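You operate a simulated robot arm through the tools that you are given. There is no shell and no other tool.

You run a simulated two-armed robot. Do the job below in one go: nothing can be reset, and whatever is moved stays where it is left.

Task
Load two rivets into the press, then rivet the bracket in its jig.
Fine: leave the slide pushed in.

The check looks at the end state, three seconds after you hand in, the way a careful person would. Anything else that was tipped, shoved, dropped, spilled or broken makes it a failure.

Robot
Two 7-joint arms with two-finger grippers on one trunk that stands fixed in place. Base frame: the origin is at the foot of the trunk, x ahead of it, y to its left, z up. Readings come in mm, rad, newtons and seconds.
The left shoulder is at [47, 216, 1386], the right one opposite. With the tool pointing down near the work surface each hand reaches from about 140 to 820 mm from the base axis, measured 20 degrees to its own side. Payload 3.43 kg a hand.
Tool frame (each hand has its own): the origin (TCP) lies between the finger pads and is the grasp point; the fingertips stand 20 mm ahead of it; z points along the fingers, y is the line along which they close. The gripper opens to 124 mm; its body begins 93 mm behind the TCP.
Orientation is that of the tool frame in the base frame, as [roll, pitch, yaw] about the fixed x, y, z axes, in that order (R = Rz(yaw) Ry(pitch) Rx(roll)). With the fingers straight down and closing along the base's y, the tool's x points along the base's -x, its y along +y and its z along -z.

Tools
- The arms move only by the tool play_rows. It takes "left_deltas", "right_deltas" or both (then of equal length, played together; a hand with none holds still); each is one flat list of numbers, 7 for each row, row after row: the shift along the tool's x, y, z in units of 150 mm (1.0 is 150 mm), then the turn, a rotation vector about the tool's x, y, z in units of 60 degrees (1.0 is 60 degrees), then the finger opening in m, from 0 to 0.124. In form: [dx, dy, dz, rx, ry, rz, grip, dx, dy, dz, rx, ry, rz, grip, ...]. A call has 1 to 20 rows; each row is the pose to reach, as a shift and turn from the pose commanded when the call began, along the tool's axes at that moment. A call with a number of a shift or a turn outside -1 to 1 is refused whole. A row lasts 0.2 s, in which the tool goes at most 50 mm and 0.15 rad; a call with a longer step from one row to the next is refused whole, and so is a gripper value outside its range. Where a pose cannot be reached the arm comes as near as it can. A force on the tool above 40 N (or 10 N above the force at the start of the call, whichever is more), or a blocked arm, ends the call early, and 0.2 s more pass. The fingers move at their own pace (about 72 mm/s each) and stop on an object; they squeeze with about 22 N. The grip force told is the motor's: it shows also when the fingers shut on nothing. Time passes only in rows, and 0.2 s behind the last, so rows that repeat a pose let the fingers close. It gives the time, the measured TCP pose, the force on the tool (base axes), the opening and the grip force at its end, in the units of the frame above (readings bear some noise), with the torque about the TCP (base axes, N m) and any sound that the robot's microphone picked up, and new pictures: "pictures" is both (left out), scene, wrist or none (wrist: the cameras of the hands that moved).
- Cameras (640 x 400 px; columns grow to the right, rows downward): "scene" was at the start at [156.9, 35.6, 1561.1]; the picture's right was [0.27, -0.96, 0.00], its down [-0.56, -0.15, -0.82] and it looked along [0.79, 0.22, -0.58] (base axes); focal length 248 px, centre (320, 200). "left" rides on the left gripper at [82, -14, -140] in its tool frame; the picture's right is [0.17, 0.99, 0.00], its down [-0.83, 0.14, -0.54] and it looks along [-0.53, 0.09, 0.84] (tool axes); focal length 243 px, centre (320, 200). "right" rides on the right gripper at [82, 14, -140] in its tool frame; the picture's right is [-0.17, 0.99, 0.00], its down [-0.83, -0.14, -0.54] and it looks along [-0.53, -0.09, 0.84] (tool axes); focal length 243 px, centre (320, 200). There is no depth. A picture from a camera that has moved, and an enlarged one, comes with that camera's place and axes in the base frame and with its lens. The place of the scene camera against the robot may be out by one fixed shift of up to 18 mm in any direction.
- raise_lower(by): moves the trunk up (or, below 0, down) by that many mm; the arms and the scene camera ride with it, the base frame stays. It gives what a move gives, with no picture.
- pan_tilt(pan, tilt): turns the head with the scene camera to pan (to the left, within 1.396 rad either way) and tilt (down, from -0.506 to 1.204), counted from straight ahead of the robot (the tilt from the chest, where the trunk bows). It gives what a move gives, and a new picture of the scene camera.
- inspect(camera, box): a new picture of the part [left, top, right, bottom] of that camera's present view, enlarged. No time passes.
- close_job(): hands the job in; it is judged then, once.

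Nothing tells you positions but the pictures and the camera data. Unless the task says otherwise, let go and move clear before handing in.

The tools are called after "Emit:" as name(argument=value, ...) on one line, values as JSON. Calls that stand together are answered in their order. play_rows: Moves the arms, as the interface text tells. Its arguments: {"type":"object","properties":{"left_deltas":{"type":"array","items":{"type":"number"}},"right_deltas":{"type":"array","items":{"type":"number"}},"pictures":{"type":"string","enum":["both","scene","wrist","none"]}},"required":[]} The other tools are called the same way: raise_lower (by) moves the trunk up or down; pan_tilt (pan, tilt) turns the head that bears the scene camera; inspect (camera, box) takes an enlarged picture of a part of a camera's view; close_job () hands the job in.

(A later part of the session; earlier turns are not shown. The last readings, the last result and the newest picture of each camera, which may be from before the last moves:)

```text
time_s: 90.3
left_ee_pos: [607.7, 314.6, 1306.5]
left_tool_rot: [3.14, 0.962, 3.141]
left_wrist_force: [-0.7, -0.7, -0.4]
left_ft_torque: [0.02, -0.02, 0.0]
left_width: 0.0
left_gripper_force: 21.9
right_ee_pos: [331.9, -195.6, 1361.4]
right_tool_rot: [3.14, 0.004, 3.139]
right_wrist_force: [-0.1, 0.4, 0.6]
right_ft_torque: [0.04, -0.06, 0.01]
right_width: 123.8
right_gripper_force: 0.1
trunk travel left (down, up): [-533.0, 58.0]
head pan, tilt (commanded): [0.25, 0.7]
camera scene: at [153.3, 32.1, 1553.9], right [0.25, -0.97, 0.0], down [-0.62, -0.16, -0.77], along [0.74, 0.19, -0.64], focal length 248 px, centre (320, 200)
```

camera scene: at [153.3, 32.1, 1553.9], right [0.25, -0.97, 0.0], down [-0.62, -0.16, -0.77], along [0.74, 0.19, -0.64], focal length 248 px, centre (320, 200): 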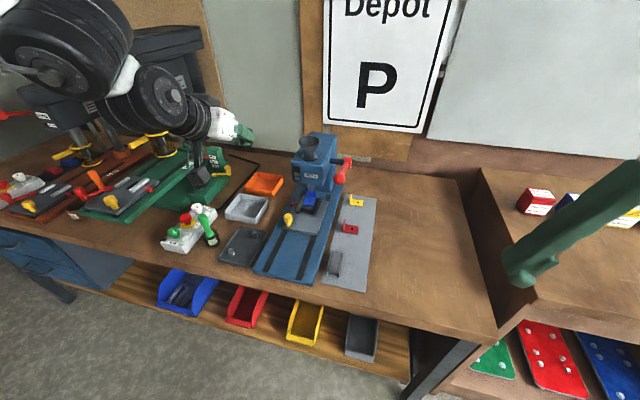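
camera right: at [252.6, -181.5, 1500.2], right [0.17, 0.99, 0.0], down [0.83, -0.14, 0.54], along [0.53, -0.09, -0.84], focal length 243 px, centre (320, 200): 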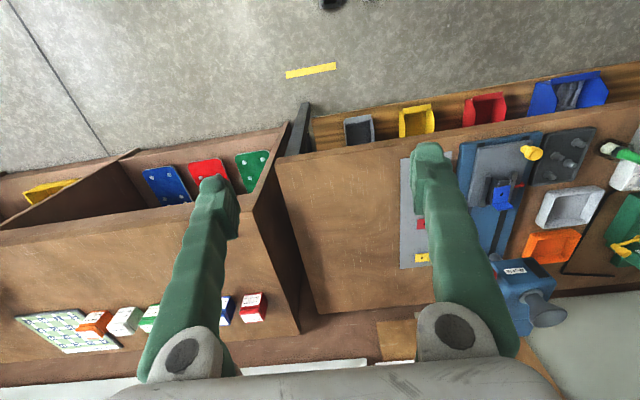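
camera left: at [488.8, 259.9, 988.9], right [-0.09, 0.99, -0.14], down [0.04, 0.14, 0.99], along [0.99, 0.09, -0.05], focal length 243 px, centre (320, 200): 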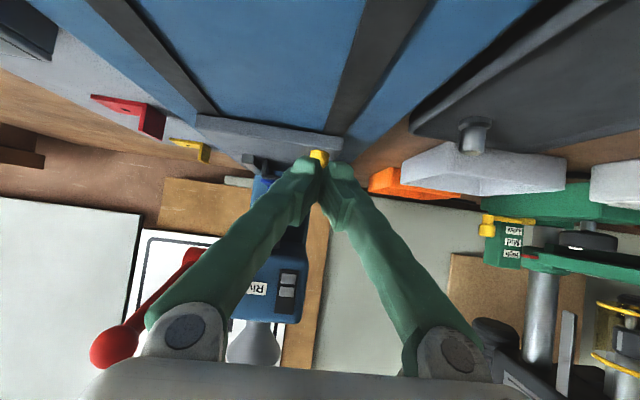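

The left hand is high and clear, and the right hand will stay well above bench height. I'll lower the trunk in two steps.

Emit:
raise_lower(by=-120)

Emit:
raise_lower(by=-125)

Emit:
pan_tilt(pan=0.3, tilt=0.4)

```text
time_s: 91.8
left_ee_pos: [610.5, 315.7, 1185.0]
left_tool_rot: [-3.141, 0.96, 3.14]
left_wrist_force: [-0.4, 0.2, -1.0]
left_ft_torque: [0.04, 0.01, -0.02]
left_width: 0.0
left_gripper_force: 21.9
right_ee_pos: [334.1, -192.7, 1229.2]
right_tool_rot: [3.139, -0.05, 3.141]
right_wrist_force: [-0.2, -0.2, 0.6]
right_ft_torque: [0.01, -0.01, -0.02]
right_width: 123.9
right_gripper_force: 0.1
trunk travel left (down, up): [-413.0, 178.0]
head pan, tilt (commanded): [0.25, 0.7]
```

```text
time_s: 93.3
left_ee_pos: [611.6, 317.4, 1061.2]
left_tool_rot: [-3.14, 0.957, 3.136]
left_wrist_force: [0.2, 0.1, -0.4]
left_ft_torque: [0.02, 0.0, 0.03]
left_width: 0.0
left_gripper_force: 21.8
right_ee_pos: [349.6, -191.5, 1084.7]
right_tool_rot: [3.137, -0.15, -3.142]
right_wrist_force: [-0.3, -0.1, -0.2]
right_ft_torque: [0.03, -0.01, 0.01]
right_width: 124.1
right_gripper_force: 0.1
trunk travel left (down, up): [-288.0, 303.0]
head pan, tilt (commanded): [0.25, 0.7]
```

```text
time_s: 94.1
left_ee_pos: [610.4, 316.8, 1060.5]
left_tool_rot: [-3.14, 0.956, 3.138]
left_wrist_force: [0.6, 0.5, 0.7]
left_ft_torque: [0.02, 0.01, 0.02]
left_width: 0.0
left_gripper_force: 22.1
right_ee_pos: [349.2, -192.1, 1083.6]
right_tool_rot: [3.14, -0.149, 3.141]
right_wrist_force: [0.1, -0.7, 0.5]
right_ft_torque: [0.0, 0.0, -0.02]
right_width: 123.8
right_gripper_force: 0.1
trunk travel left (down, up): [-288.0, 303.0]
head pan, tilt (commanded): [0.3, 0.4]
camera scene: at [249.4, 39.5, 1319.8], right [0.3, -0.96, 0.0], down [-0.37, -0.12, -0.92], along [0.88, 0.27, -0.39], focal length 248 px, centre (320, 200)
```

scene: 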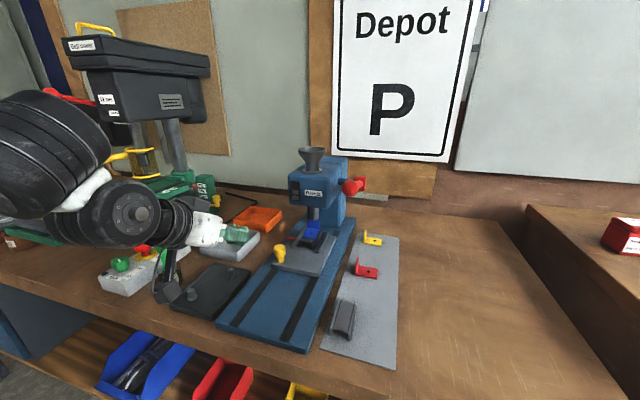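

Lowering bowed the trunk forward, so the shoulders are now closer to the work. I'll return to the push position about 15 mm behind the knob.

Emit:
play_rows(left_deltas=[0.078, -0.1, 0.1325, 0, 0, 0, 0.0, 0.156, -0.2, 0.265, 0, 0, 0, 0.0, 0.234, -0.287, 0.3975, 0, 0, 0, 0.0, 0.312, -0.287, 0.53, 0, 0, 0, 0.0, 0.312, -0.287, 0.53, 0, 0, 0, 0.0], pictures="wrist")

Emit:
inspect(camera="scene", box=[230, 170, 380, 270])

```text
time_s: 95.3
left_ee_pos: [650.7, 274.8, 974.5]
left_tool_rot: [-3.138, 0.958, 3.134]
left_wrist_force: [-0.3, -0.5, 0.1]
left_ft_torque: [0.01, 0.0, 0.02]
left_width: 0.1
left_gripper_force: 21.9
left hand out of reach, approached as far as the arm can: row 1, 2, 3
right_ee_pos: [350.2, -192.5, 1084.5]
right_tool_rot: [3.139, -0.151, -3.141]
right_wrist_force: [-0.6, 0.6, 0.0]
right_ft_torque: [0.03, 0.02, -0.02]
right_width: 124.1
right_gripper_force: 0.1
trunk travel left (down, up): [-288.0, 303.0]
head pan, tilt (commanded): [0.3, 0.4]
camera left: at [487.7, 261.1, 987.8], right [-0.09, 0.99, -0.14], down [0.04, 0.14, 0.99], along [1.0, 0.08, -0.05], focal length 243 px, centre (320, 200)
```

left: 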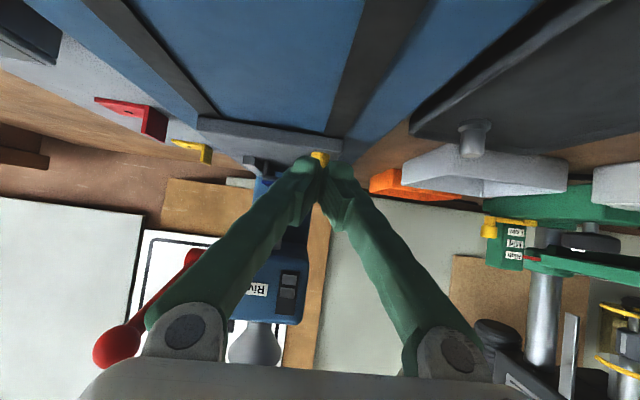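

```text
4.00 times, centred on (305, 220) of scene
camera zoom: at [248.5, 39.1, 1320.1], right [0.3, -0.96, 0.0], down [-0.37, -0.11, -0.92], along [0.88, 0.27, -0.39], focal length 992 px, centre (380, 120)
```

zoom: 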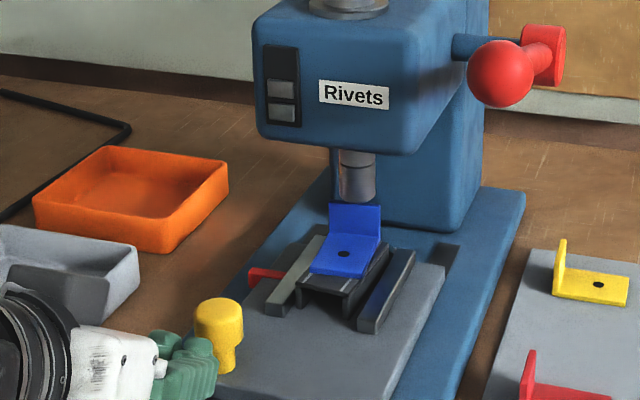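

The setup is right: fingertips just behind the knob, bracket flange just short of the ram. I'll push forward in small steps.

Emit:
play_rows(left_deltas=[-0.0154, -0.003, 0.0218, 0, 0, 0, 0.0, -0.0307, -0.003, 0.0436, 0, 0, 0, 0.0, -0.0461, -0.003, 0.0654, 0, 0, 0, 0.0, -0.0614, -0.003, 0.0872, 0, 0, 0, 0.0, -0.0768, -0.003, 0.109, 0, 0, 0, 0.0, -0.0922, -0.003, 0.1308, 0, 0, 0, 0.0], pictures="none")

Emit:
inspect(camera="scene", box=[260, 180, 360, 270])

```text
time_s: 96.7
left_ee_pos: [674.0, 273.8, 975.4]
left_tool_rot: [-3.141, 0.957, 3.139]
left_wrist_force: [0.4, 0.7, 0.2]
left_ft_torque: [0.01, -0.01, -0.03]
left_width: 0.3
left_gripper_force: 22.2
right_ee_pos: [349.2, -193.1, 1083.8]
right_tool_rot: [3.138, -0.151, -3.14]
right_wrist_force: [0.2, -0.1, -0.5]
right_ft_torque: [-0.04, 0.01, 0.04]
right_width: 124.0
right_gripper_force: 0.1
trunk travel left (down, up): [-288.0, 303.0]
head pan, tilt (commanded): [0.3, 0.4]
```

```text
4.44 times, centred on (310, 225) of scene
camera zoom: at [249.1, 39.2, 1319.9], right [0.3, -0.96, 0.0], down [-0.37, -0.11, -0.92], along [0.88, 0.27, -0.39], focal length 1102 px, centre (364, 89)
```

zoom: 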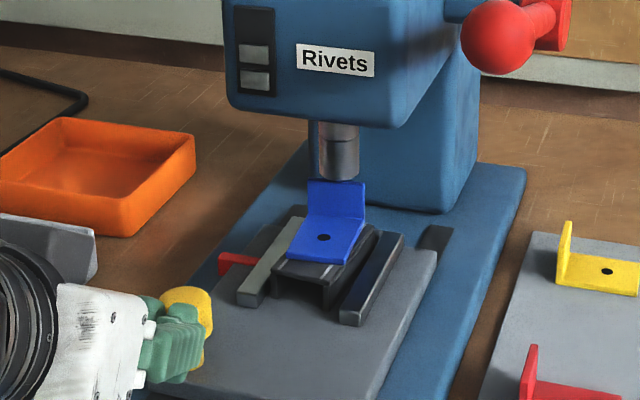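

No contact force yet, though the fingers are close to the knob. I'll continue 16 mm.

Emit:
play_rows(left_deltas=[-0.0154, 0, 0.0218, 0, 0, 0, 0.0, -0.0307, 0, 0.0436, 0, 0, 0, 0.0, -0.0461, 0, 0.0654, 0, 0, 0, 0.0, -0.0614, 0, 0.0872, 0, 0, 0, 0.0], pictures="none")

Emit:
inspect(camera="scene", box=[260, 180, 360, 270])

```text
time_s: 97.7
left_ee_pos: [688.4, 273.5, 976.3]
left_tool_rot: [3.141, 0.958, 3.136]
left_wrist_force: [-1.6, 1.2, 1.9]
left_ft_torque: [0.0, 0.02, 0.0]
left_width: 0.2
left_gripper_force: 21.6
right_ee_pos: [348.7, -191.9, 1084.1]
right_tool_rot: [3.138, -0.15, -3.141]
right_wrist_force: [-0.1, -0.9, -0.1]
right_ft_torque: [0.03, 0.01, 0.0]
right_width: 124.1
right_gripper_force: 0.0
trunk travel left (down, up): [-288.0, 303.0]
head pan, tilt (commanded): [0.3, 0.4]
```

```text
4.44 times, centred on (310, 225) of scene
camera zoom: at [248.8, 39.3, 1320.0], right [0.3, -0.96, 0.0], down [-0.37, -0.12, -0.92], along [0.88, 0.27, -0.39], focal length 1102 px, centre (364, 89)
```

zoom: 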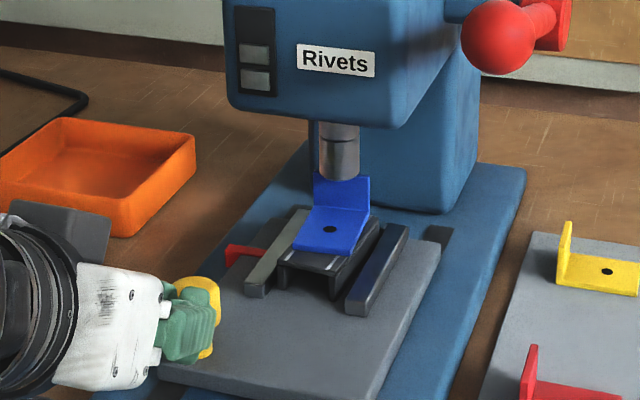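

The flange has passed under the ram. The hole looks laterally in line and needs roughly 10–15 mm more, so I'll push in fine steps and watch for an end stop.

Emit:
play_rows(left_deltas=[-0.0077, 0, 0.0109, 0, 0, 0, 0.0, -0.0154, 0, 0.0218, 0, 0, 0, 0.0, -0.023, 0, 0.0327, 0, 0, 0, 0.0, -0.0307, 0, 0.0436, 0, 0, 0, 0.0, -0.0384, 0, 0.0545, 0, 0, 0, 0.0], pictures="none")

Emit:
inspect(camera="scene", box=[260, 180, 360, 270])

```text
time_s: 98.9
left_ee_pos: [699.1, 272.6, 976.4]
left_tool_rot: [-3.14, 0.958, 3.136]
left_wrist_force: [-1.2, 0.5, 2.6]
left_ft_torque: [0.01, -0.01, 0.0]
left_width: 0.3
left_gripper_force: 34.8
right_ee_pos: [348.8, -192.1, 1084.2]
right_tool_rot: [3.139, -0.149, 3.141]
right_wrist_force: [0.8, -0.3, 0.4]
right_ft_torque: [-0.03, 0.03, -0.02]
right_width: 124.0
right_gripper_force: 0.0
trunk travel left (down, up): [-288.0, 303.0]
head pan, tilt (commanded): [0.3, 0.4]
```

```text
4.44 times, centred on (310, 225) of scene
camera zoom: at [248.7, 39.5, 1320.0], right [0.3, -0.96, 0.0], down [-0.37, -0.12, -0.92], along [0.88, 0.27, -0.39], focal length 1102 px, centre (364, 89)
```

zoom: 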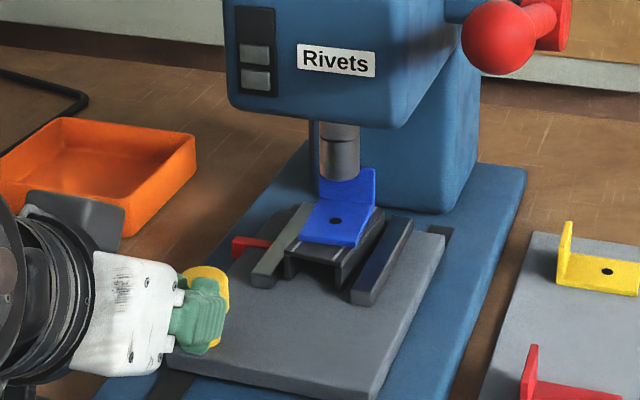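

The slide's rear edge is almost at the end of its tracks. I'll continue in 1.5 mm steps to find the stop.

Emit:
play_rows(left_deltas=[-0.0058, 0, 0.0082, 0, 0, 0, 0.0, -0.0115, 0, 0.0163, 0, 0, 0, 0.0, -0.0173, 0, 0.0245, 0, 0, 0, 0.0, -0.023, 0, 0.0327, 0, 0, 0, 0.0], pictures="none")

Emit:
inspect(camera="scene", box=[280, 190, 350, 255])

```text
time_s: 99.9
left_ee_pos: [706.9, 272.8, 976.8]
left_tool_rot: [-3.14, 0.959, 3.136]
left_wrist_force: [0.3, -0.3, 0.5]
left_ft_torque: [-0.01, 0.02, 0.0]
left_width: 0.0
left_gripper_force: 34.5
right_ee_pos: [349.0, -192.4, 1083.8]
right_tool_rot: [3.14, -0.149, 3.141]
right_wrist_force: [0.3, 0.1, 0.3]
right_ft_torque: [-0.03, -0.02, -0.01]
right_width: 124.1
right_gripper_force: 0.1
trunk travel left (down, up): [-288.0, 303.0]
head pan, tilt (commanded): [0.3, 0.4]
```

```text
6.15 times, centred on (315, 222) of scene
camera zoom: at [249.3, 39.3, 1319.9], right [0.3, -0.96, 0.0], down [-0.37, -0.12, -0.92], along [0.88, 0.27, -0.39], focal length 1526 px, centre (351, 62)
```

zoom: 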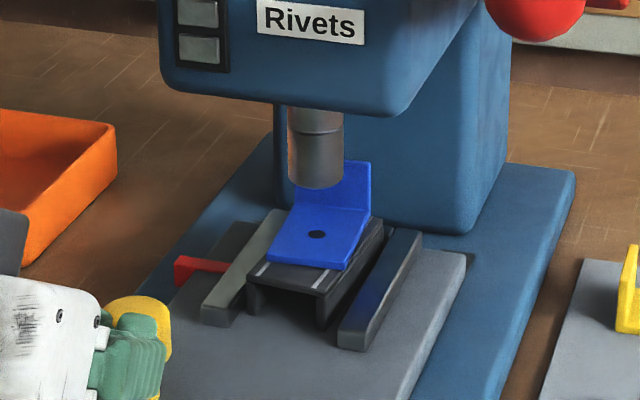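

The slide has moved about 190 mm in all and the hole looks very near the ram axis. I'll keep nudging in small steps to feel for the end stop.

Emit:
play_rows(left_deltas=[-0.0058, 0, 0.0082, 0, 0, 0, 0.0, -0.0115, 0, 0.0163, 0, 0, 0, 0.0, -0.0115, 0, 0.0163, 0, 0, 0, 0.0], pictures="none")

Emit:
inspect(camera="scene", box=[280, 190, 350, 255])

```text
time_s: 100.7
left_ee_pos: [708.5, 273.5, 977.5]
left_tool_rot: [-3.14, 0.959, 3.137]
left_wrist_force: [0.5, -0.4, -0.6]
left_ft_torque: [0.0, -0.02, -0.03]
left_width: 0.1
left_gripper_force: 34.9
right_ee_pos: [349.6, -192.3, 1083.3]
right_tool_rot: [3.139, -0.15, -3.141]
right_wrist_force: [1.8, 0.1, 0.1]
right_ft_torque: [-0.01, -0.03, 0.01]
right_width: 124.0
right_gripper_force: 0.1
trunk travel left (down, up): [-288.0, 303.0]
head pan, tilt (commanded): [0.3, 0.4]
```

```text
6.15 times, centred on (315, 222) of scene
camera zoom: at [249.2, 39.5, 1319.9], right [0.3, -0.96, 0.0], down [-0.37, -0.12, -0.92], along [0.88, 0.27, -0.39], focal length 1526 px, centre (351, 62)
```

zoom: 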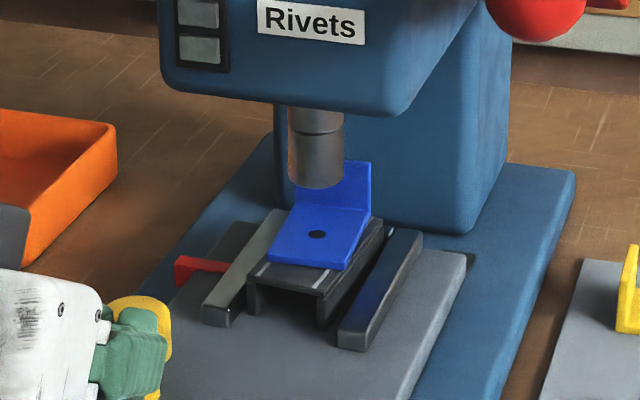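

The hand moved but the slide didn't, so there may be a small gap to the knob now. I'll push 6 mm more and watch the force.

Emit:
play_rows(left_deltas=[-0.0058, 0, 0.0082, 0, 0, 0, 0.0, -0.0115, 0, 0.0163, 0, 0, 0, 0.0, -0.0173, 0, 0.0245, 0, 0, 0, 0.0, -0.023, 0, 0.0327, 0, 0, 0, 0.0], pictures="none")

Emit:
inspect(camera="scene", box=[280, 190, 350, 255])

```text
time_s: 101.7
left_ee_pos: [709.5, 272.6, 977.0]
left_tool_rot: [-3.14, 0.958, 3.134]
left_wrist_force: [-32.3, 9.3, 6.0]
left_ft_torque: [0.04, -0.05, 0.26]
left_width: 6.3
left_gripper_force: 34.4
right_ee_pos: [345.4, -190.7, 1085.4]
right_tool_rot: [3.14, -0.147, -3.141]
right_wrist_force: [-0.2, 0.0, -0.1]
right_ft_torque: [0.0, 0.0, 0.0]
right_width: 123.9
right_gripper_force: 0.0
trunk travel left (down, up): [-288.0, 303.0]
head pan, tilt (commanded): [0.3, 0.4]
```

```text
6.15 times, centred on (315, 222) of scene
camera zoom: at [244.3, 40.4, 1320.9], right [0.3, -0.96, 0.0], down [-0.37, -0.12, -0.92], along [0.88, 0.27, -0.39], focal length 1526 px, centre (351, 62)
```

zoom: 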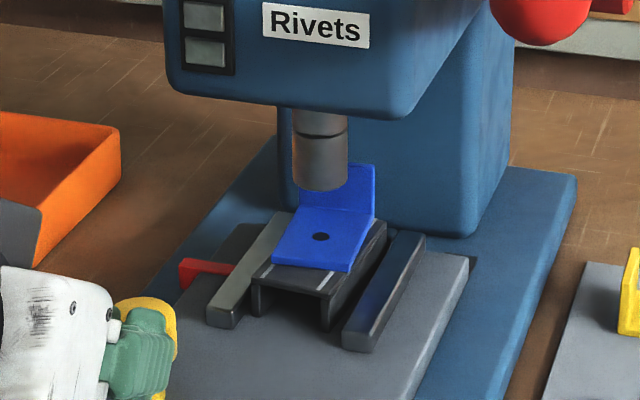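

The slide is at its end stop: −32 N, no further motion. I'll back the hand off and away, then check the hole-to-ram alignment from the front.

Emit:
play_rows(left_deltas=[0.038, 0, -0.0545, 0, 0, 0, 0.0, 0.1, 0, -0.143, 0, 0, 0, 0.0, 0.19, 0, -0.27, 0, 0, 0, 0.0, 0.19, 0, -0.5, 0, 0, 0, 0.04, 0.0, -0.1, -0.55, 0, 0, 0, 0.1, -0.2, -0.25, -0.55, 0, 0, 0, 0.12, -0.2, -0.25, -0.55, 0, 0, 0, 0.12], pictures="wrist")

```text
time_s: 103.3
left_ee_pos: [678.4, 246.2, 1048.6]
left_tool_rot: [-3.135, 0.958, 3.137]
left_wrist_force: [0.5, 0.9, 0.2]
left_ft_torque: [-0.02, -0.05, -0.03]
left_width: 120.3
left_gripper_force: 0.0
left hand out of reach, approached as far as the arm can: row 4, 5, 6, 7
right_ee_pos: [349.9, -189.6, 1084.6]
right_tool_rot: [-3.141, -0.151, 3.141]
right_wrist_force: [0.2, 0.0, 0.6]
right_ft_torque: [-0.05, 0.01, 0.05]
right_width: 123.9
right_gripper_force: 0.1
trunk travel left (down, up): [-288.0, 303.0]
head pan, tilt (commanded): [0.3, 0.4]
camera left: at [517.3, 233.0, 1061.0], right [-0.09, 0.99, -0.14], down [0.04, 0.14, 0.99], along [1.0, 0.08, -0.05], focal length 243 px, centre (320, 200)
```

left: 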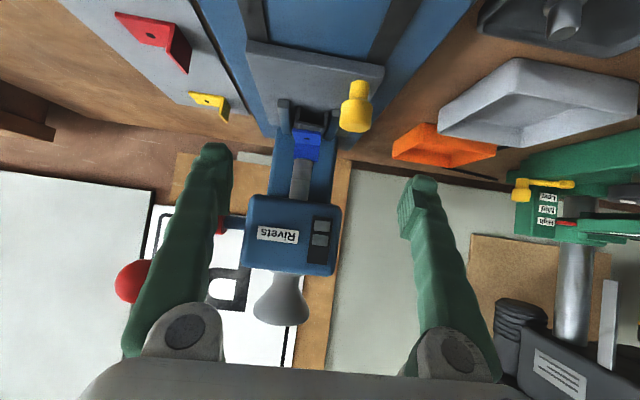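

From here the ram and bracket show clearly between the fingers. I'll enlarge that region.

Emit:
inspect(camera="left", box=[260, 85, 350, 215])

Emit:
inspect(camera="left", box=[280, 105, 330, 165])

```text
3.08 times, centred on (305, 150) of left
camera zoom: at [517.3, 233.0, 1061.0], right [-0.09, 0.99, -0.14], down [0.04, 0.14, 0.99], along [1.0, 0.08, -0.05], focal length 746 px, centre (366, 354)
```

zoom: 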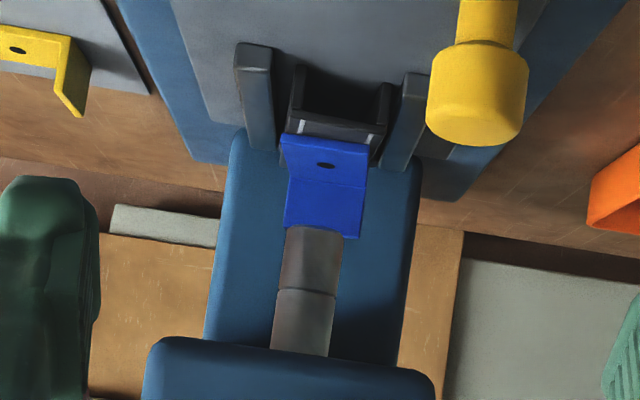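

```text
6.67 times, centred on (305, 135) of left
camera zoom: at [517.3, 233.0, 1061.0], right [-0.09, 0.99, -0.14], down [0.04, 0.14, 0.99], along [1.0, 0.08, -0.05], focal length 1618 px, centre (420, 633)
```

zoom: 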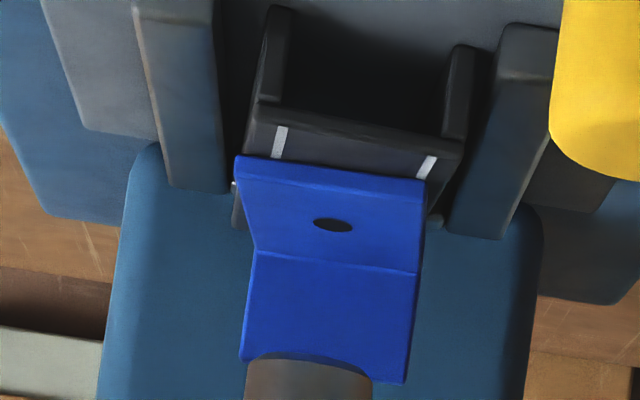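

The ram and the bracket hole line up within a few mm with the slide on its stop. The lever ball comes out near (733, 114, 1140), about 130 mm from its hub near (861, 124, 1121). For the lever stroke I'll raise the trunk by 125 mm so the whole arc stays in the comfortable range, narrowing the fingers first.

Emit:
play_rows(left_deltas=[0, 0.1, 0, 0, 0, 0, 0.08, 0, 0.2, 0, 0, 0, 0, 0.06, 0, 0.2, 0, 0, 0, 0, 0.06], pictures="none")

Emit:
raise_lower(by=125)

Emit:
pan_tilt(pan=0.2, tilt=0.5)

```text
time_s: 104.1
left_ee_pos: [679.4, 272.2, 1048.5]
left_tool_rot: [-3.139, 0.958, 3.137]
left_wrist_force: [0.0, 0.1, -0.5]
left_ft_torque: [0.0, 0.02, -0.02]
left_width: 60.0
left_gripper_force: 0.1
right_ee_pos: [348.4, -192.6, 1083.9]
right_tool_rot: [3.14, -0.151, 3.14]
right_wrist_force: [-0.1, 0.2, 0.7]
right_ft_torque: [0.06, -0.01, -0.02]
right_width: 123.9
right_gripper_force: 0.0
trunk travel left (down, up): [-288.0, 303.0]
head pan, tilt (commanded): [0.3, 0.4]
```

```text
time_s: 105.7
left_ee_pos: [679.1, 275.6, 1173.2]
left_tool_rot: [-3.139, 0.957, 3.137]
left_wrist_force: [0.4, -1.2, -0.1]
left_ft_torque: [-0.03, 0.02, 0.01]
left_width: 59.7
left_gripper_force: 0.0
right_ee_pos: [348.6, -192.1, 1209.5]
right_tool_rot: [3.138, -0.148, 3.139]
right_wrist_force: [-0.9, -0.2, -0.5]
right_ft_torque: [0.03, 0.01, 0.03]
right_width: 124.0
right_gripper_force: 0.1
trunk travel left (down, up): [-413.0, 178.0]
head pan, tilt (commanded): [0.3, 0.4]
```

```text
time_s: 106.3
left_ee_pos: [679.2, 275.4, 1172.7]
left_tool_rot: [-3.14, 0.959, 3.135]
left_wrist_force: [0.7, 0.0, -0.2]
left_ft_torque: [-0.01, 0.02, 0.02]
left_width: 60.0
left_gripper_force: 0.0
right_ee_pos: [349.6, -190.8, 1208.0]
right_tool_rot: [3.138, -0.148, 3.138]
right_wrist_force: [0.7, -0.3, -0.2]
right_ft_torque: [0.01, -0.01, -0.04]
right_width: 124.2
right_gripper_force: 0.0
trunk travel left (down, up): [-413.0, 178.0]
head pan, tilt (commanded): [0.201, 0.499]
camera scene: at [219.3, 30.2, 1434.7], right [0.2, -0.98, 0.0], down [-0.47, -0.1, -0.88], along [0.86, 0.18, -0.48], focal length 248 px, centre (320, 200)
```

scene: 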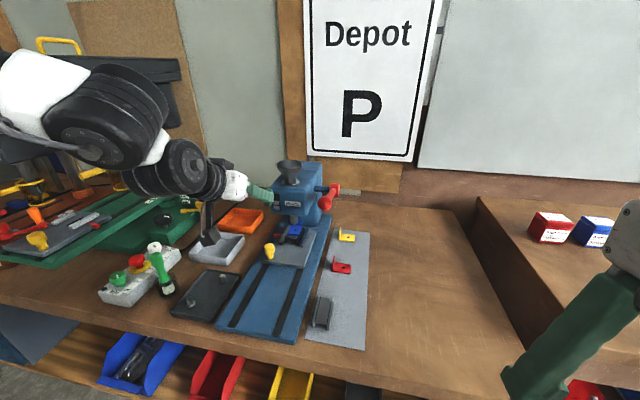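

The trunk is up, and the left hand is in front of the press with the lever to its right. I'll turn the hand about 25° inward and move to a pre-grasp point in front of the lever ball.

Emit:
play_rows(left_deltas=[-0.009, -0.18, -0.003, 0.068, 0, 0.048, 0.06, -0.018, -0.36, -0.006, 0.136, 0, 0.096, 0.06, -0.028, -0.54, -0.01, 0.205, 0, 0.144, 0.06, -0.037, -0.72, -0.013, 0.273, 0, 0.192, 0.06, -0.046, -0.913, -0.016, 0.341, 0, 0.24, 0.06, -0.046, -0.913, -0.016, 0.341, 0, 0.24, 0.06], pictures="both")

```text
time_s: 107.7
left_ee_pos: [682.3, 137.5, 1178.2]
left_tool_rot: [-3.14, 0.957, 2.698]
left_wrist_force: [0.0, 0.9, 1.1]
left_ft_torque: [-0.01, -0.05, -0.02]
left_width: 60.0
left_gripper_force: 0.1
right_ee_pos: [349.5, -191.3, 1210.1]
right_tool_rot: [3.138, -0.148, 3.14]
right_wrist_force: [0.0, 0.7, 0.5]
right_ft_torque: [0.0, -0.02, -0.04]
right_width: 124.1
right_gripper_force: 0.0
trunk travel left (down, up): [-413.0, 178.0]
head pan, tilt (commanded): [0.201, 0.499]
camera scene: at [218.8, 30.3, 1434.8], right [0.2, -0.98, 0.0], down [-0.47, -0.1, -0.88], along [0.86, 0.17, -0.48], focal length 248 px, centre (320, 200)
camera left: at [529.4, 194.0, 1190.5], right [0.34, 0.93, -0.14], down [0.09, 0.11, 0.99], along [0.94, -0.35, -0.05], focal length 243 px, centre (320, 200)
```

scene: 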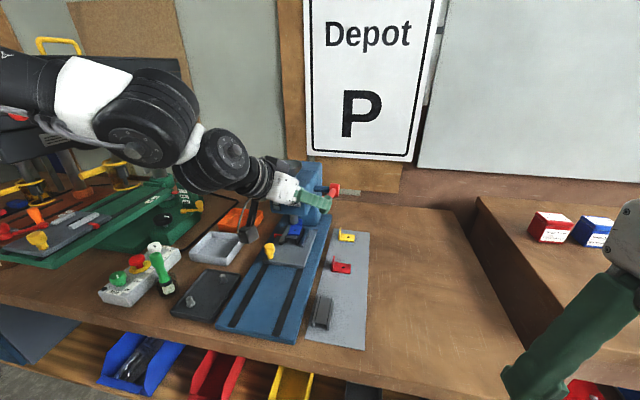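
left: 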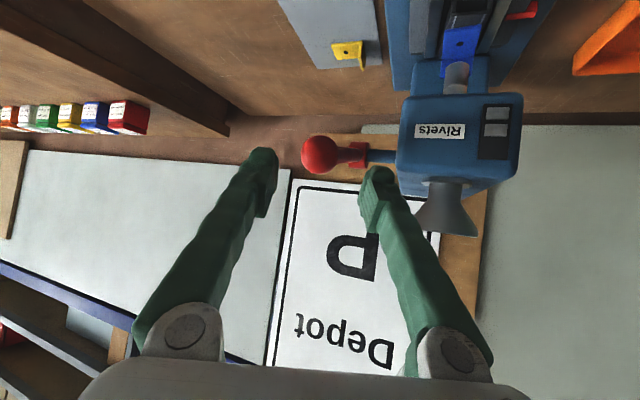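

Reached cleanly; the ball is nearly centred ahead. I'll zoom to refine the ball and hub positions.

Emit:
inspect(camera="left", box=[280, 100, 440, 200])

Emit:
inspect(camera="scene", box=[255, 150, 375, 250])

```text
4.00 times, centred on (360, 150) of left
camera zoom: at [529.4, 194.0, 1190.5], right [0.34, 0.93, -0.14], down [0.09, 0.11, 0.99], along [0.94, -0.35, -0.05], focal length 970 px, centre (160, 400)
```

zoom: 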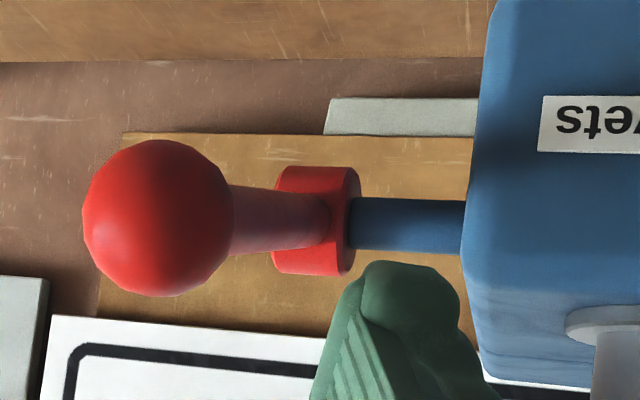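

```text
4.00 times, centred on (315, 200) of scene
camera zoom: at [218.8, 30.3, 1434.8], right [0.2, -0.98, 0.0], down [-0.47, -0.1, -0.88], along [0.86, 0.17, -0.48], focal length 992 px, centre (340, 200)
```

zoom: 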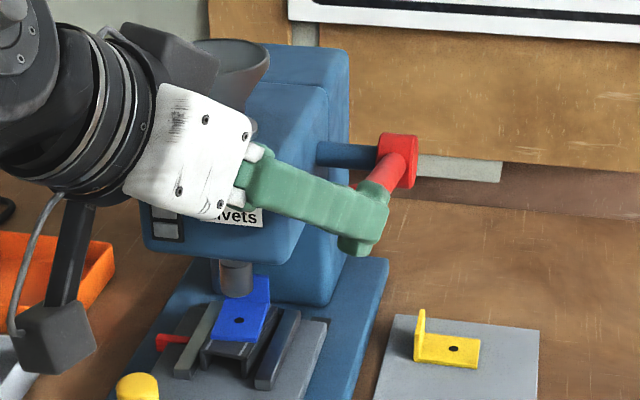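

The ball sits near (737, 111, 1138), directly ahead along the fingers, with the hub near (868, 120, 1108). I'll advance about 65 mm so the ball lies between the pads.

Emit:
play_rows(left_deltas=[-0.003, -0.001, 0.12, 0, 0, 0, 0.06, -0.006, -0.003, 0.24, 0, 0, 0, 0.06, -0.01, -0.005, 0.34, 0, 0, 0, 0.06, -0.013, -0.005, 0.433, 0, 0, 0, 0.06, -0.013, -0.005, 0.433, 0, 0, 0, 0.06], pictures="both")

Emit:
inspect(camera="left", box=[240, 80, 400, 200])

```text
time_s: 108.9
left_ee_pos: [726.5, 114.8, 1143.4]
left_tool_rot: [-3.141, 0.958, 2.702]
left_wrist_force: [0.6, 0.4, -0.3]
left_ft_torque: [-0.02, -0.01, -0.01]
left_width: 59.8
left_gripper_force: 0.0
right_ee_pos: [349.0, -191.7, 1209.1]
right_tool_rot: [3.138, -0.148, 3.137]
right_wrist_force: [0.2, 0.0, -0.5]
right_ft_torque: [0.01, -0.02, 0.01]
right_width: 123.9
right_gripper_force: 0.0
trunk travel left (down, up): [-413.0, 178.0]
head pan, tilt (commanded): [0.201, 0.499]
camera scene: at [218.6, 30.0, 1434.8], right [0.2, -0.98, 0.0], down [-0.47, -0.1, -0.88], along [0.86, 0.18, -0.48], focal length 248 px, centre (320, 200)
camera left: at [575.2, 170.5, 1156.8], right [0.34, 0.93, -0.14], down [0.09, 0.11, 0.99], along [0.94, -0.35, -0.05], focal length 243 px, centre (320, 200)
```

scene: 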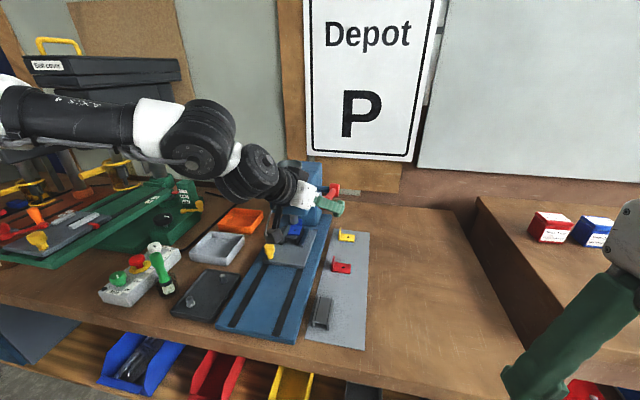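
left: 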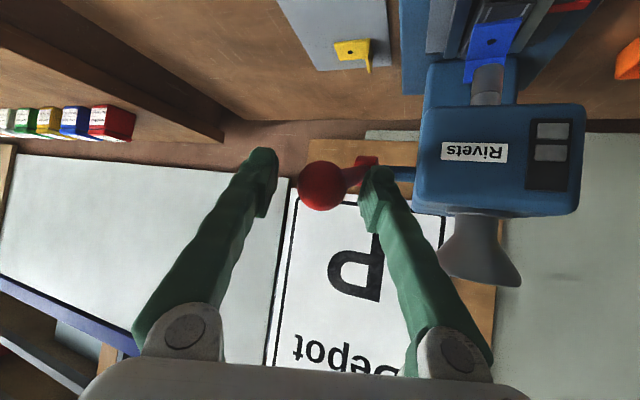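

```text
3.33 times, centred on (320, 140) of left
camera zoom: at [575.2, 170.5, 1156.8], right [0.34, 0.93, -0.14], down [0.09, 0.11, 0.99], along [0.94, -0.35, -0.05], focal length 809 px, centre (320, 400)
```

zoom: 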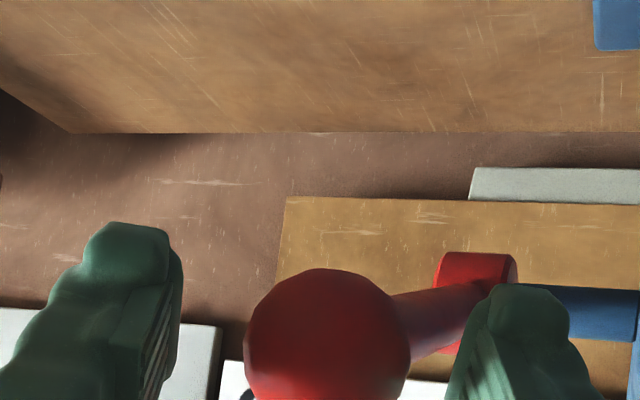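

The ball is between the pads, about 12 mm ahead of the TCP. I'll close on it.

Emit:
play_rows(left_deltas=[0, 0, 0.013, 0, 0, 0, 0.045, 0, 0, 0.013, 0, 0, 0, 0.03, 0, 0, 0.013, 0, 0, 0, 0.02, 0, 0, 0.013, 0, 0, 0, 0.02], pictures="wrist")

```text
time_s: 109.9
left_ee_pos: [731.0, 114.1, 1143.0]
left_tool_rot: [-3.14, 0.957, 2.701]
left_wrist_force: [2.8, 2.0, -0.5]
left_ft_torque: [0.09, -0.06, 0.05]
left_width: 33.3
left_gripper_force: 44.9
right_ee_pos: [348.4, -190.9, 1209.3]
right_tool_rot: [3.138, -0.148, 3.138]
right_wrist_force: [-0.5, 0.0, -0.2]
right_ft_torque: [0.0, -0.02, 0.01]
right_width: 123.8
right_gripper_force: 0.0
trunk travel left (down, up): [-413.0, 178.0]
head pan, tilt (commanded): [0.201, 0.499]
camera left: at [578.3, 170.6, 1155.3], right [0.34, 0.93, -0.14], down [0.09, 0.11, 0.99], along [0.94, -0.35, -0.05], focal length 243 px, centre (320, 200)
```

left: 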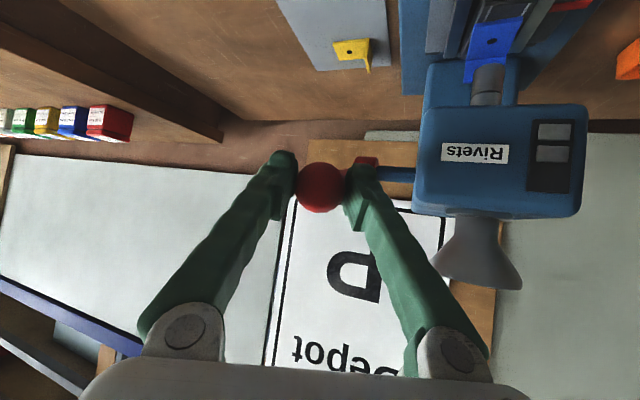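

I have the ball firmly gripped. I'll begin pulling the lever down along its arc, about 29 mm first, watching the forces.

Emit:
play_rows(left_deltas=[0.045, -0.0034, 0.0229, 0, 0, 0, 0.02, 0.0894, -0.0063, 0.0468, 0, 0, 0, 0.02, 0.1296, -0.008, 0.0707, 0, 0, 0, 0.02, 0.169, -0.0091, 0.0956, 0, 0, 0, 0.02], pictures="none")

Emit:
inspect(camera="scene", box=[255, 150, 375, 250])

```text
time_s: 110.9
left_ee_pos: [727.2, 113.4, 1115.5]
left_tool_rot: [-3.139, 0.962, 2.703]
left_wrist_force: [13.4, 3.2, 10.0]
left_ft_torque: [-0.18, -1.61, 0.42]
left_width: 31.8
left_gripper_force: 44.7
right_ee_pos: [349.5, -191.1, 1208.9]
right_tool_rot: [3.14, -0.149, 3.137]
right_wrist_force: [0.8, -1.3, -0.1]
right_ft_torque: [0.0, 0.01, 0.0]
right_width: 124.1
right_gripper_force: 0.1
trunk travel left (down, up): [-413.0, 178.0]
head pan, tilt (commanded): [0.201, 0.499]
```

```text
4.00 times, centred on (315, 200) of scene
camera zoom: at [220.2, 30.8, 1434.6], right [0.2, -0.98, 0.0], down [-0.47, -0.1, -0.88], along [0.86, 0.17, -0.48], focal length 992 px, centre (340, 200)
```

zoom: 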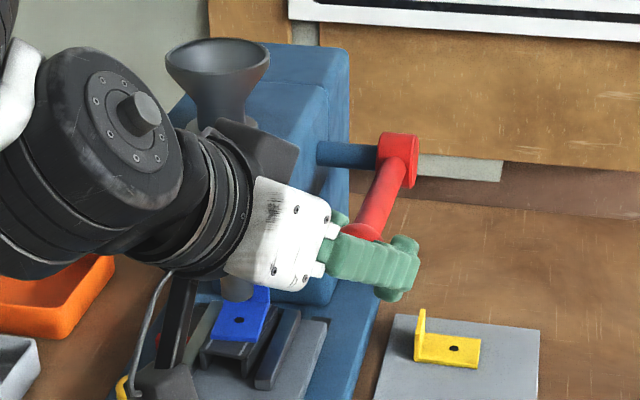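

The lever follows, with light resistance. The +13 N in x shows the real arc is a bit further forward than I assumed, so I'll correct for that and continue down.

Emit:
play_rows(left_deltas=[0.0349, 0.0071, 0.043, 0, 0, 0, 0.02, 0.078, 0.0119, 0.086, 0, 0, 0, 0.02, 0.1228, 0.0199, 0.1381, 0, 0, 0, 0.02, 0.1684, 0.0276, 0.1902, 0, 0, 0, 0.02], pictures="none")

Emit:
inspect(camera="scene", box=[255, 150, 375, 250])

```text
time_s: 111.9
left_ee_pos: [730.6, 114.0, 1074.5]
left_tool_rot: [3.141, 0.954, 2.692]
left_wrist_force: [-34.0, 9.3, 3.9]
left_ft_torque: [-0.1, -0.76, 0.88]
left_width: 32.7
left_gripper_force: 45.3
right_ee_pos: [344.6, -190.7, 1210.7]
right_tool_rot: [3.14, -0.144, 3.137]
right_wrist_force: [-0.6, -0.1, 0.3]
right_ft_torque: [-0.03, 0.01, 0.02]
right_width: 124.0
right_gripper_force: 0.1
trunk travel left (down, up): [-413.0, 178.0]
head pan, tilt (commanded): [0.201, 0.499]
```

```text
4.00 times, centred on (315, 200) of scene
camera zoom: at [213.4, 31.5, 1435.5], right [0.2, -0.98, 0.0], down [-0.47, -0.1, -0.88], along [0.86, 0.17, -0.48], focal length 992 px, centre (340, 200)
```

zoom: 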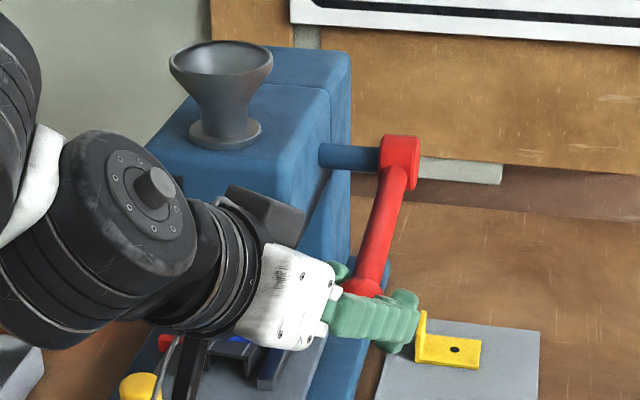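

The force swung to −34 N in x, so I overcorrected. I'll ease back in −x and let it settle before continuing.

Emit:
play_rows(left_deltas=[0.0104, -0.0085, -0.0148, 0, 0, 0, 0.02, 0.0174, -0.0142, -0.0246, 0, 0, 0, 0.02, 0.0174, -0.0142, -0.0246, 0, 0, 0, 0.02], pictures="none")

```text
time_s: 112.7
left_ee_pos: [730.1, 113.7, 1077.9]
left_tool_rot: [-3.14, 0.957, 2.701]
left_wrist_force: [-22.8, 4.8, -9.3]
left_ft_torque: [-0.25, 1.57, 1.16]
left_width: 32.7
left_gripper_force: 45.0
right_ee_pos: [346.7, -190.5, 1209.5]
right_tool_rot: [3.139, -0.147, 3.139]
right_wrist_force: [0.1, 0.7, 0.3]
right_ft_torque: [-0.02, -0.01, 0.01]
right_width: 123.8
right_gripper_force: 0.1
trunk travel left (down, up): [-413.0, 178.0]
head pan, tilt (commanded): [0.201, 0.499]
```

Fitting the three lever positions gives a radius of about 145 mm around (872, 1110) for the hand's path. I'll continue down along that arc in small steps.

Emit:
play_rows(left_deltas=[0.0323, -0.0006, 0.0213, 0, 0, 0, 0.02, 0.0532, 0.0037, 0.0471, 0, 0, 0, 0.02, 0.0738, 0.0082, 0.0734, 0, 0, 0, 0.02, 0.0932, 0.0134, 0.1003, 0, 0, 0, 0.02], pictures="none")

Emit:
inspect(camera="scene", box=[255, 150, 375, 250])

```text
time_s: 113.7
left_ee_pos: [734.9, 113.3, 1059.1]
left_tool_rot: [3.141, 0.963, 2.698]
left_wrist_force: [-17.8, 9.5, 5.7]
left_ft_torque: [-0.42, -0.76, 0.99]
left_width: 31.7
left_gripper_force: 45.6
right_ee_pos: [346.7, -192.1, 1209.9]
right_tool_rot: [3.141, -0.147, 3.139]
right_wrist_force: [0.1, 0.0, 0.4]
right_ft_torque: [-0.02, -0.01, -0.03]
right_width: 123.9
right_gripper_force: 0.0
trunk travel left (down, up): [-413.0, 178.0]
head pan, tilt (commanded): [0.201, 0.499]
```

```text
4.00 times, centred on (315, 200) of scene
camera zoom: at [215.8, 31.4, 1435.2], right [0.2, -0.98, 0.0], down [-0.47, -0.1, -0.88], along [0.86, 0.17, -0.48], focal length 992 px, centre (340, 200)
```

zoom: 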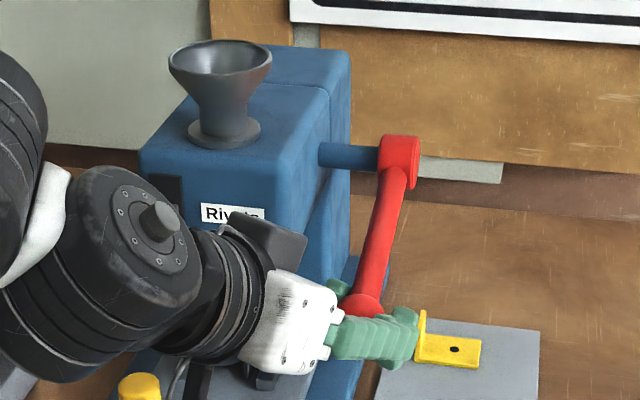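

The hand follows the lever's arc well, now about 18° below horizontal. I'll continue down.

Emit:
play_rows(left_deltas=[0.0412, -0.0011, 0.0261, 0, 0, 0, 0.02, 0.0669, 0.0077, 0.0671, 0, 0, 0, 0.02, 0.091, 0.0173, 0.1091, 0, 0, 0, 0.02, 0.1127, 0.0281, 0.1524, 0, 0, 0, 0.02], pictures="none")

Emit:
inspect(camera="scene", box=[255, 150, 375, 250])

```text
time_s: 114.7
left_ee_pos: [741.6, 111.4, 1031.5]
left_tool_rot: [-3.14, 0.958, 2.693]
left_wrist_force: [-23.6, -2.0, 0.2]
left_ft_torque: [-0.37, -0.91, 0.02]
left_width: 27.0
left_gripper_force: 45.5
right_ee_pos: [346.3, -191.3, 1209.4]
right_tool_rot: [3.137, -0.147, 3.137]
right_wrist_force: [0.0, 0.2, -0.3]
right_ft_torque: [0.02, -0.02, 0.01]
right_width: 124.1
right_gripper_force: 0.1
trunk travel left (down, up): [-413.0, 178.0]
head pan, tilt (commanded): [0.201, 0.499]
```

```text
4.00 times, centred on (315, 200) of scene
camera zoom: at [215.5, 29.8, 1435.3], right [0.2, -0.98, 0.0], down [-0.47, -0.1, -0.88], along [0.86, 0.18, -0.48], focal length 992 px, centre (340, 200)
```

zoom: 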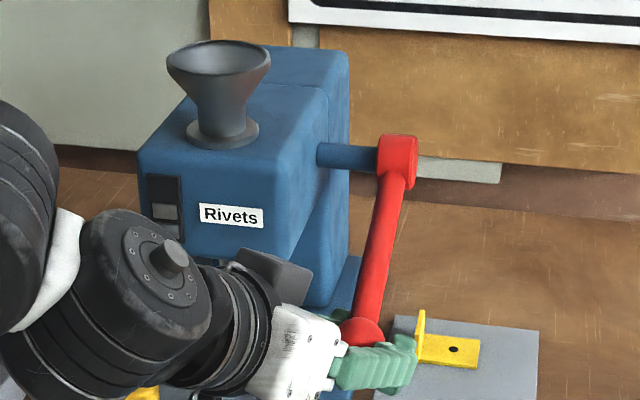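

The opening fell to 27 mm, so the ball is slipping off-centre between the pads. I'll look with the wrist camera before re-gripping.

Emit:
inspect(camera="left", box=[240, 90, 400, 230])

Emit:
inspect(camera="left", box=[0, 0, 640, 400])

```text
2.86 times, centred on (320, 160) of left
camera zoom: at [589.8, 168.4, 1044.1], right [0.34, 0.93, -0.14], down [0.09, 0.11, 0.99], along [0.94, -0.35, -0.05], focal length 693 px, centre (320, 314)
```

zoom: 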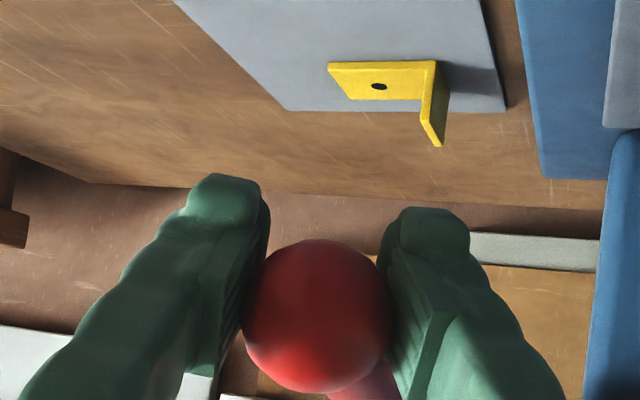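

```text
1.00 times, centred on (320, 200) of left (not enlarged: the box is as wide or as high as the picture)
camera zoom: at [589.8, 168.4, 1044.1], right [0.34, 0.93, -0.14], down [0.09, 0.11, 0.99], along [0.94, -0.35, -0.05], focal length 243 px, centre (320, 200)
```

zoom: 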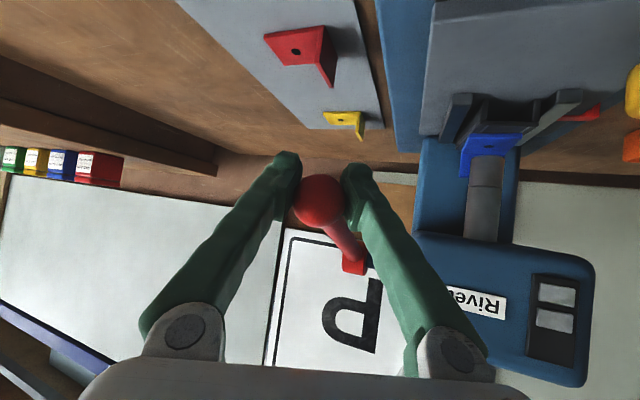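

The lever is well on its way and the ram has come down part of the way. The ball has slid about 16 mm back along the pads. I'll zoom on the ram to judge how far it still has to go.

Emit:
inspect(camera="left", box=[430, 80, 590, 250])

```text
2.35 times, centred on (510, 165) of left
camera zoom: at [589.8, 168.4, 1044.1], right [0.34, 0.93, -0.14], down [0.09, 0.11, 0.99], along [0.94, -0.35, -0.05], focal length 571 px, centre (-127, 282)
```

zoom: 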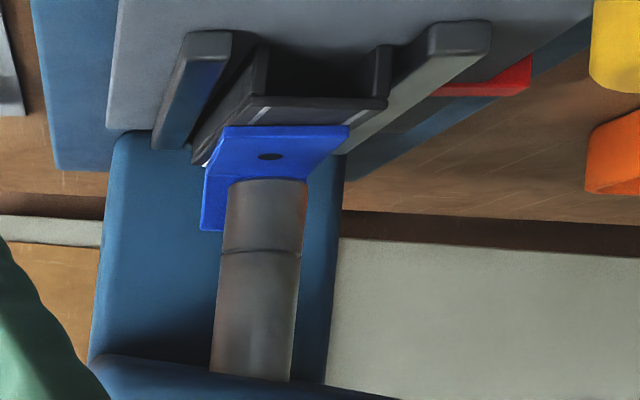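

The ram has dropped to within about 10 mm of the bracket, centred over the hole. I'll open slightly, re-centre the pads on the ball, and grip again.

Emit:
play_rows(left_deltas=[0, 0, 0, 0, 0, 0, 0.05, 0, 0, 0, 0, 0, 0, 0.05, 0, 0, -0.05, 0, 0, 0, 0.05, 0, 0, -0.1, 0, 0, 0, 0.05], pictures="wrist")

Emit:
inspect(camera="left", box=[240, 90, 400, 230])

```text
time_s: 115.7
left_ee_pos: [735.1, 118.6, 1038.1]
left_tool_rot: [-3.14, 0.959, 2.699]
left_wrist_force: [0.1, 0.0, -0.2]
left_ft_torque: [-0.02, -0.01, 0.03]
left_width: 50.3
left_gripper_force: 0.1
right_ee_pos: [347.1, -191.3, 1209.5]
right_tool_rot: [3.138, -0.148, 3.14]
right_wrist_force: [0.6, 0.0, -0.4]
right_ft_torque: [0.0, 0.01, -0.01]
right_width: 123.7
right_gripper_force: 0.0
trunk travel left (down, up): [-413.0, 178.0]
head pan, tilt (commanded): [0.201, 0.499]
camera left: at [582.5, 174.6, 1051.4], right [0.34, 0.93, -0.14], down [0.09, 0.11, 0.99], along [0.94, -0.35, -0.05], focal length 243 px, centre (320, 200)
```

left: 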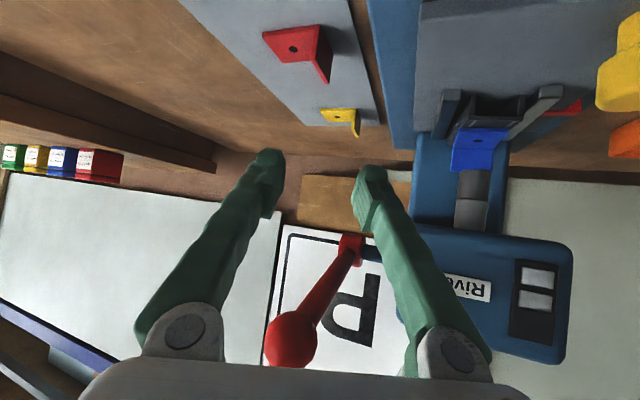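

```text
2.86 times, centred on (320, 160) of left
camera zoom: at [582.5, 174.6, 1051.4], right [0.34, 0.93, -0.14], down [0.09, 0.11, 0.99], along [0.94, -0.35, -0.05], focal length 693 px, centre (320, 314)
```

zoom: 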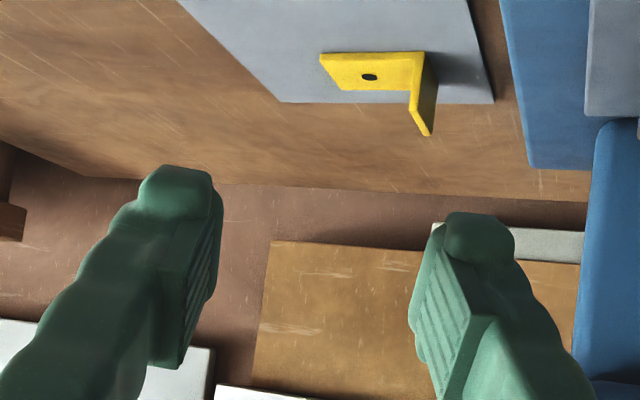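

The lever is spring-loaded and went back up by itself, with both rivets still in the window. Better data now gives a hub at about (890, 1099) with a 157 mm radius, and the ball at rest at (738, 111, 1138). I'll back off and re-grip with the fingers closing straight along y, so the ball can pivot freely in the pads.

Emit:
play_rows(left_deltas=[0, 0, -0.2, 0, 0, 0, 0.06, 0, 0, -0.4, 0, 0, 0, 0.06, 0, 0, -0.6, 0, 0, 0, 0.06], pictures="none")

```text
time_s: 116.5
left_ee_pos: [670.6, 151.6, 1089.8]
left_tool_rot: [3.141, 0.957, 2.698]
left_wrist_force: [-0.1, 0.6, -0.7]
left_ft_torque: [-0.03, -0.03, 0.02]
left_width: 60.2
left_gripper_force: 0.2
right_ee_pos: [347.6, -192.3, 1209.3]
right_tool_rot: [3.138, -0.148, 3.14]
right_wrist_force: [-0.7, 0.6, -0.5]
right_ft_torque: [-0.02, -0.01, -0.01]
right_width: 124.1
right_gripper_force: 0.0
trunk travel left (down, up): [-413.0, 178.0]
head pan, tilt (commanded): [0.201, 0.499]
```

Now to the pre-grasp point with the yaw straight ahead.

Emit:
play_rows(left_deltas=[-0.145, -0.0515, -0.042, -0.0865, 0, -0.061, 0.06, -0.29, -0.103, -0.0845, -0.173, 0, -0.122, 0.06, -0.436, -0.1545, -0.127, -0.2595, 0, -0.183, 0.06, -0.581, -0.206, -0.169, -0.346, 0, -0.244, 0.06, -0.581, -0.206, -0.169, -0.346, 0, -0.244, 0.06], pictures="wrist")

```text
time_s: 117.7
left_ee_pos: [691.0, 199.2, 1172.4]
left_tool_rot: [-3.134, 0.956, -3.138]
left_wrist_force: [0.4, 0.3, -0.7]
left_ft_torque: [-0.02, 0.01, -0.02]
left_width: 60.2
left_gripper_force: 0.1
left hand out of reach, approached as far as the arm can: row 2, 3, 4, 5
right_ee_pos: [350.5, -190.4, 1209.2]
right_tool_rot: [3.14, -0.15, 3.138]
right_wrist_force: [-0.4, -0.8, -0.7]
right_ft_torque: [-0.03, 0.02, 0.0]
right_width: 124.3
right_gripper_force: 0.0
trunk travel left (down, up): [-413.0, 178.0]
head pan, tilt (commanded): [0.201, 0.499]
camera left: at [528.4, 185.6, 1186.2], right [-0.09, 0.99, -0.14], down [0.04, 0.14, 0.99], along [0.99, 0.09, -0.05], focal length 243 px, centre (320, 200)
```

left: 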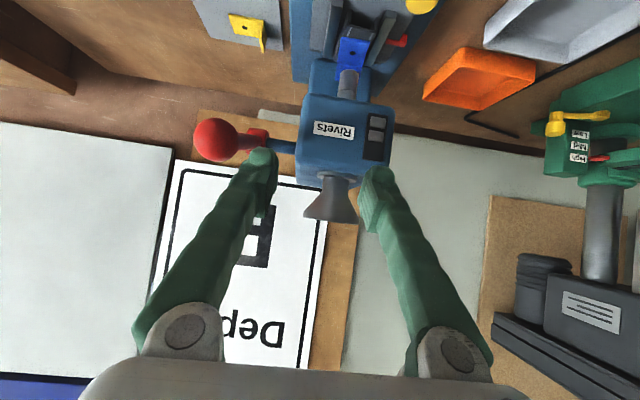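

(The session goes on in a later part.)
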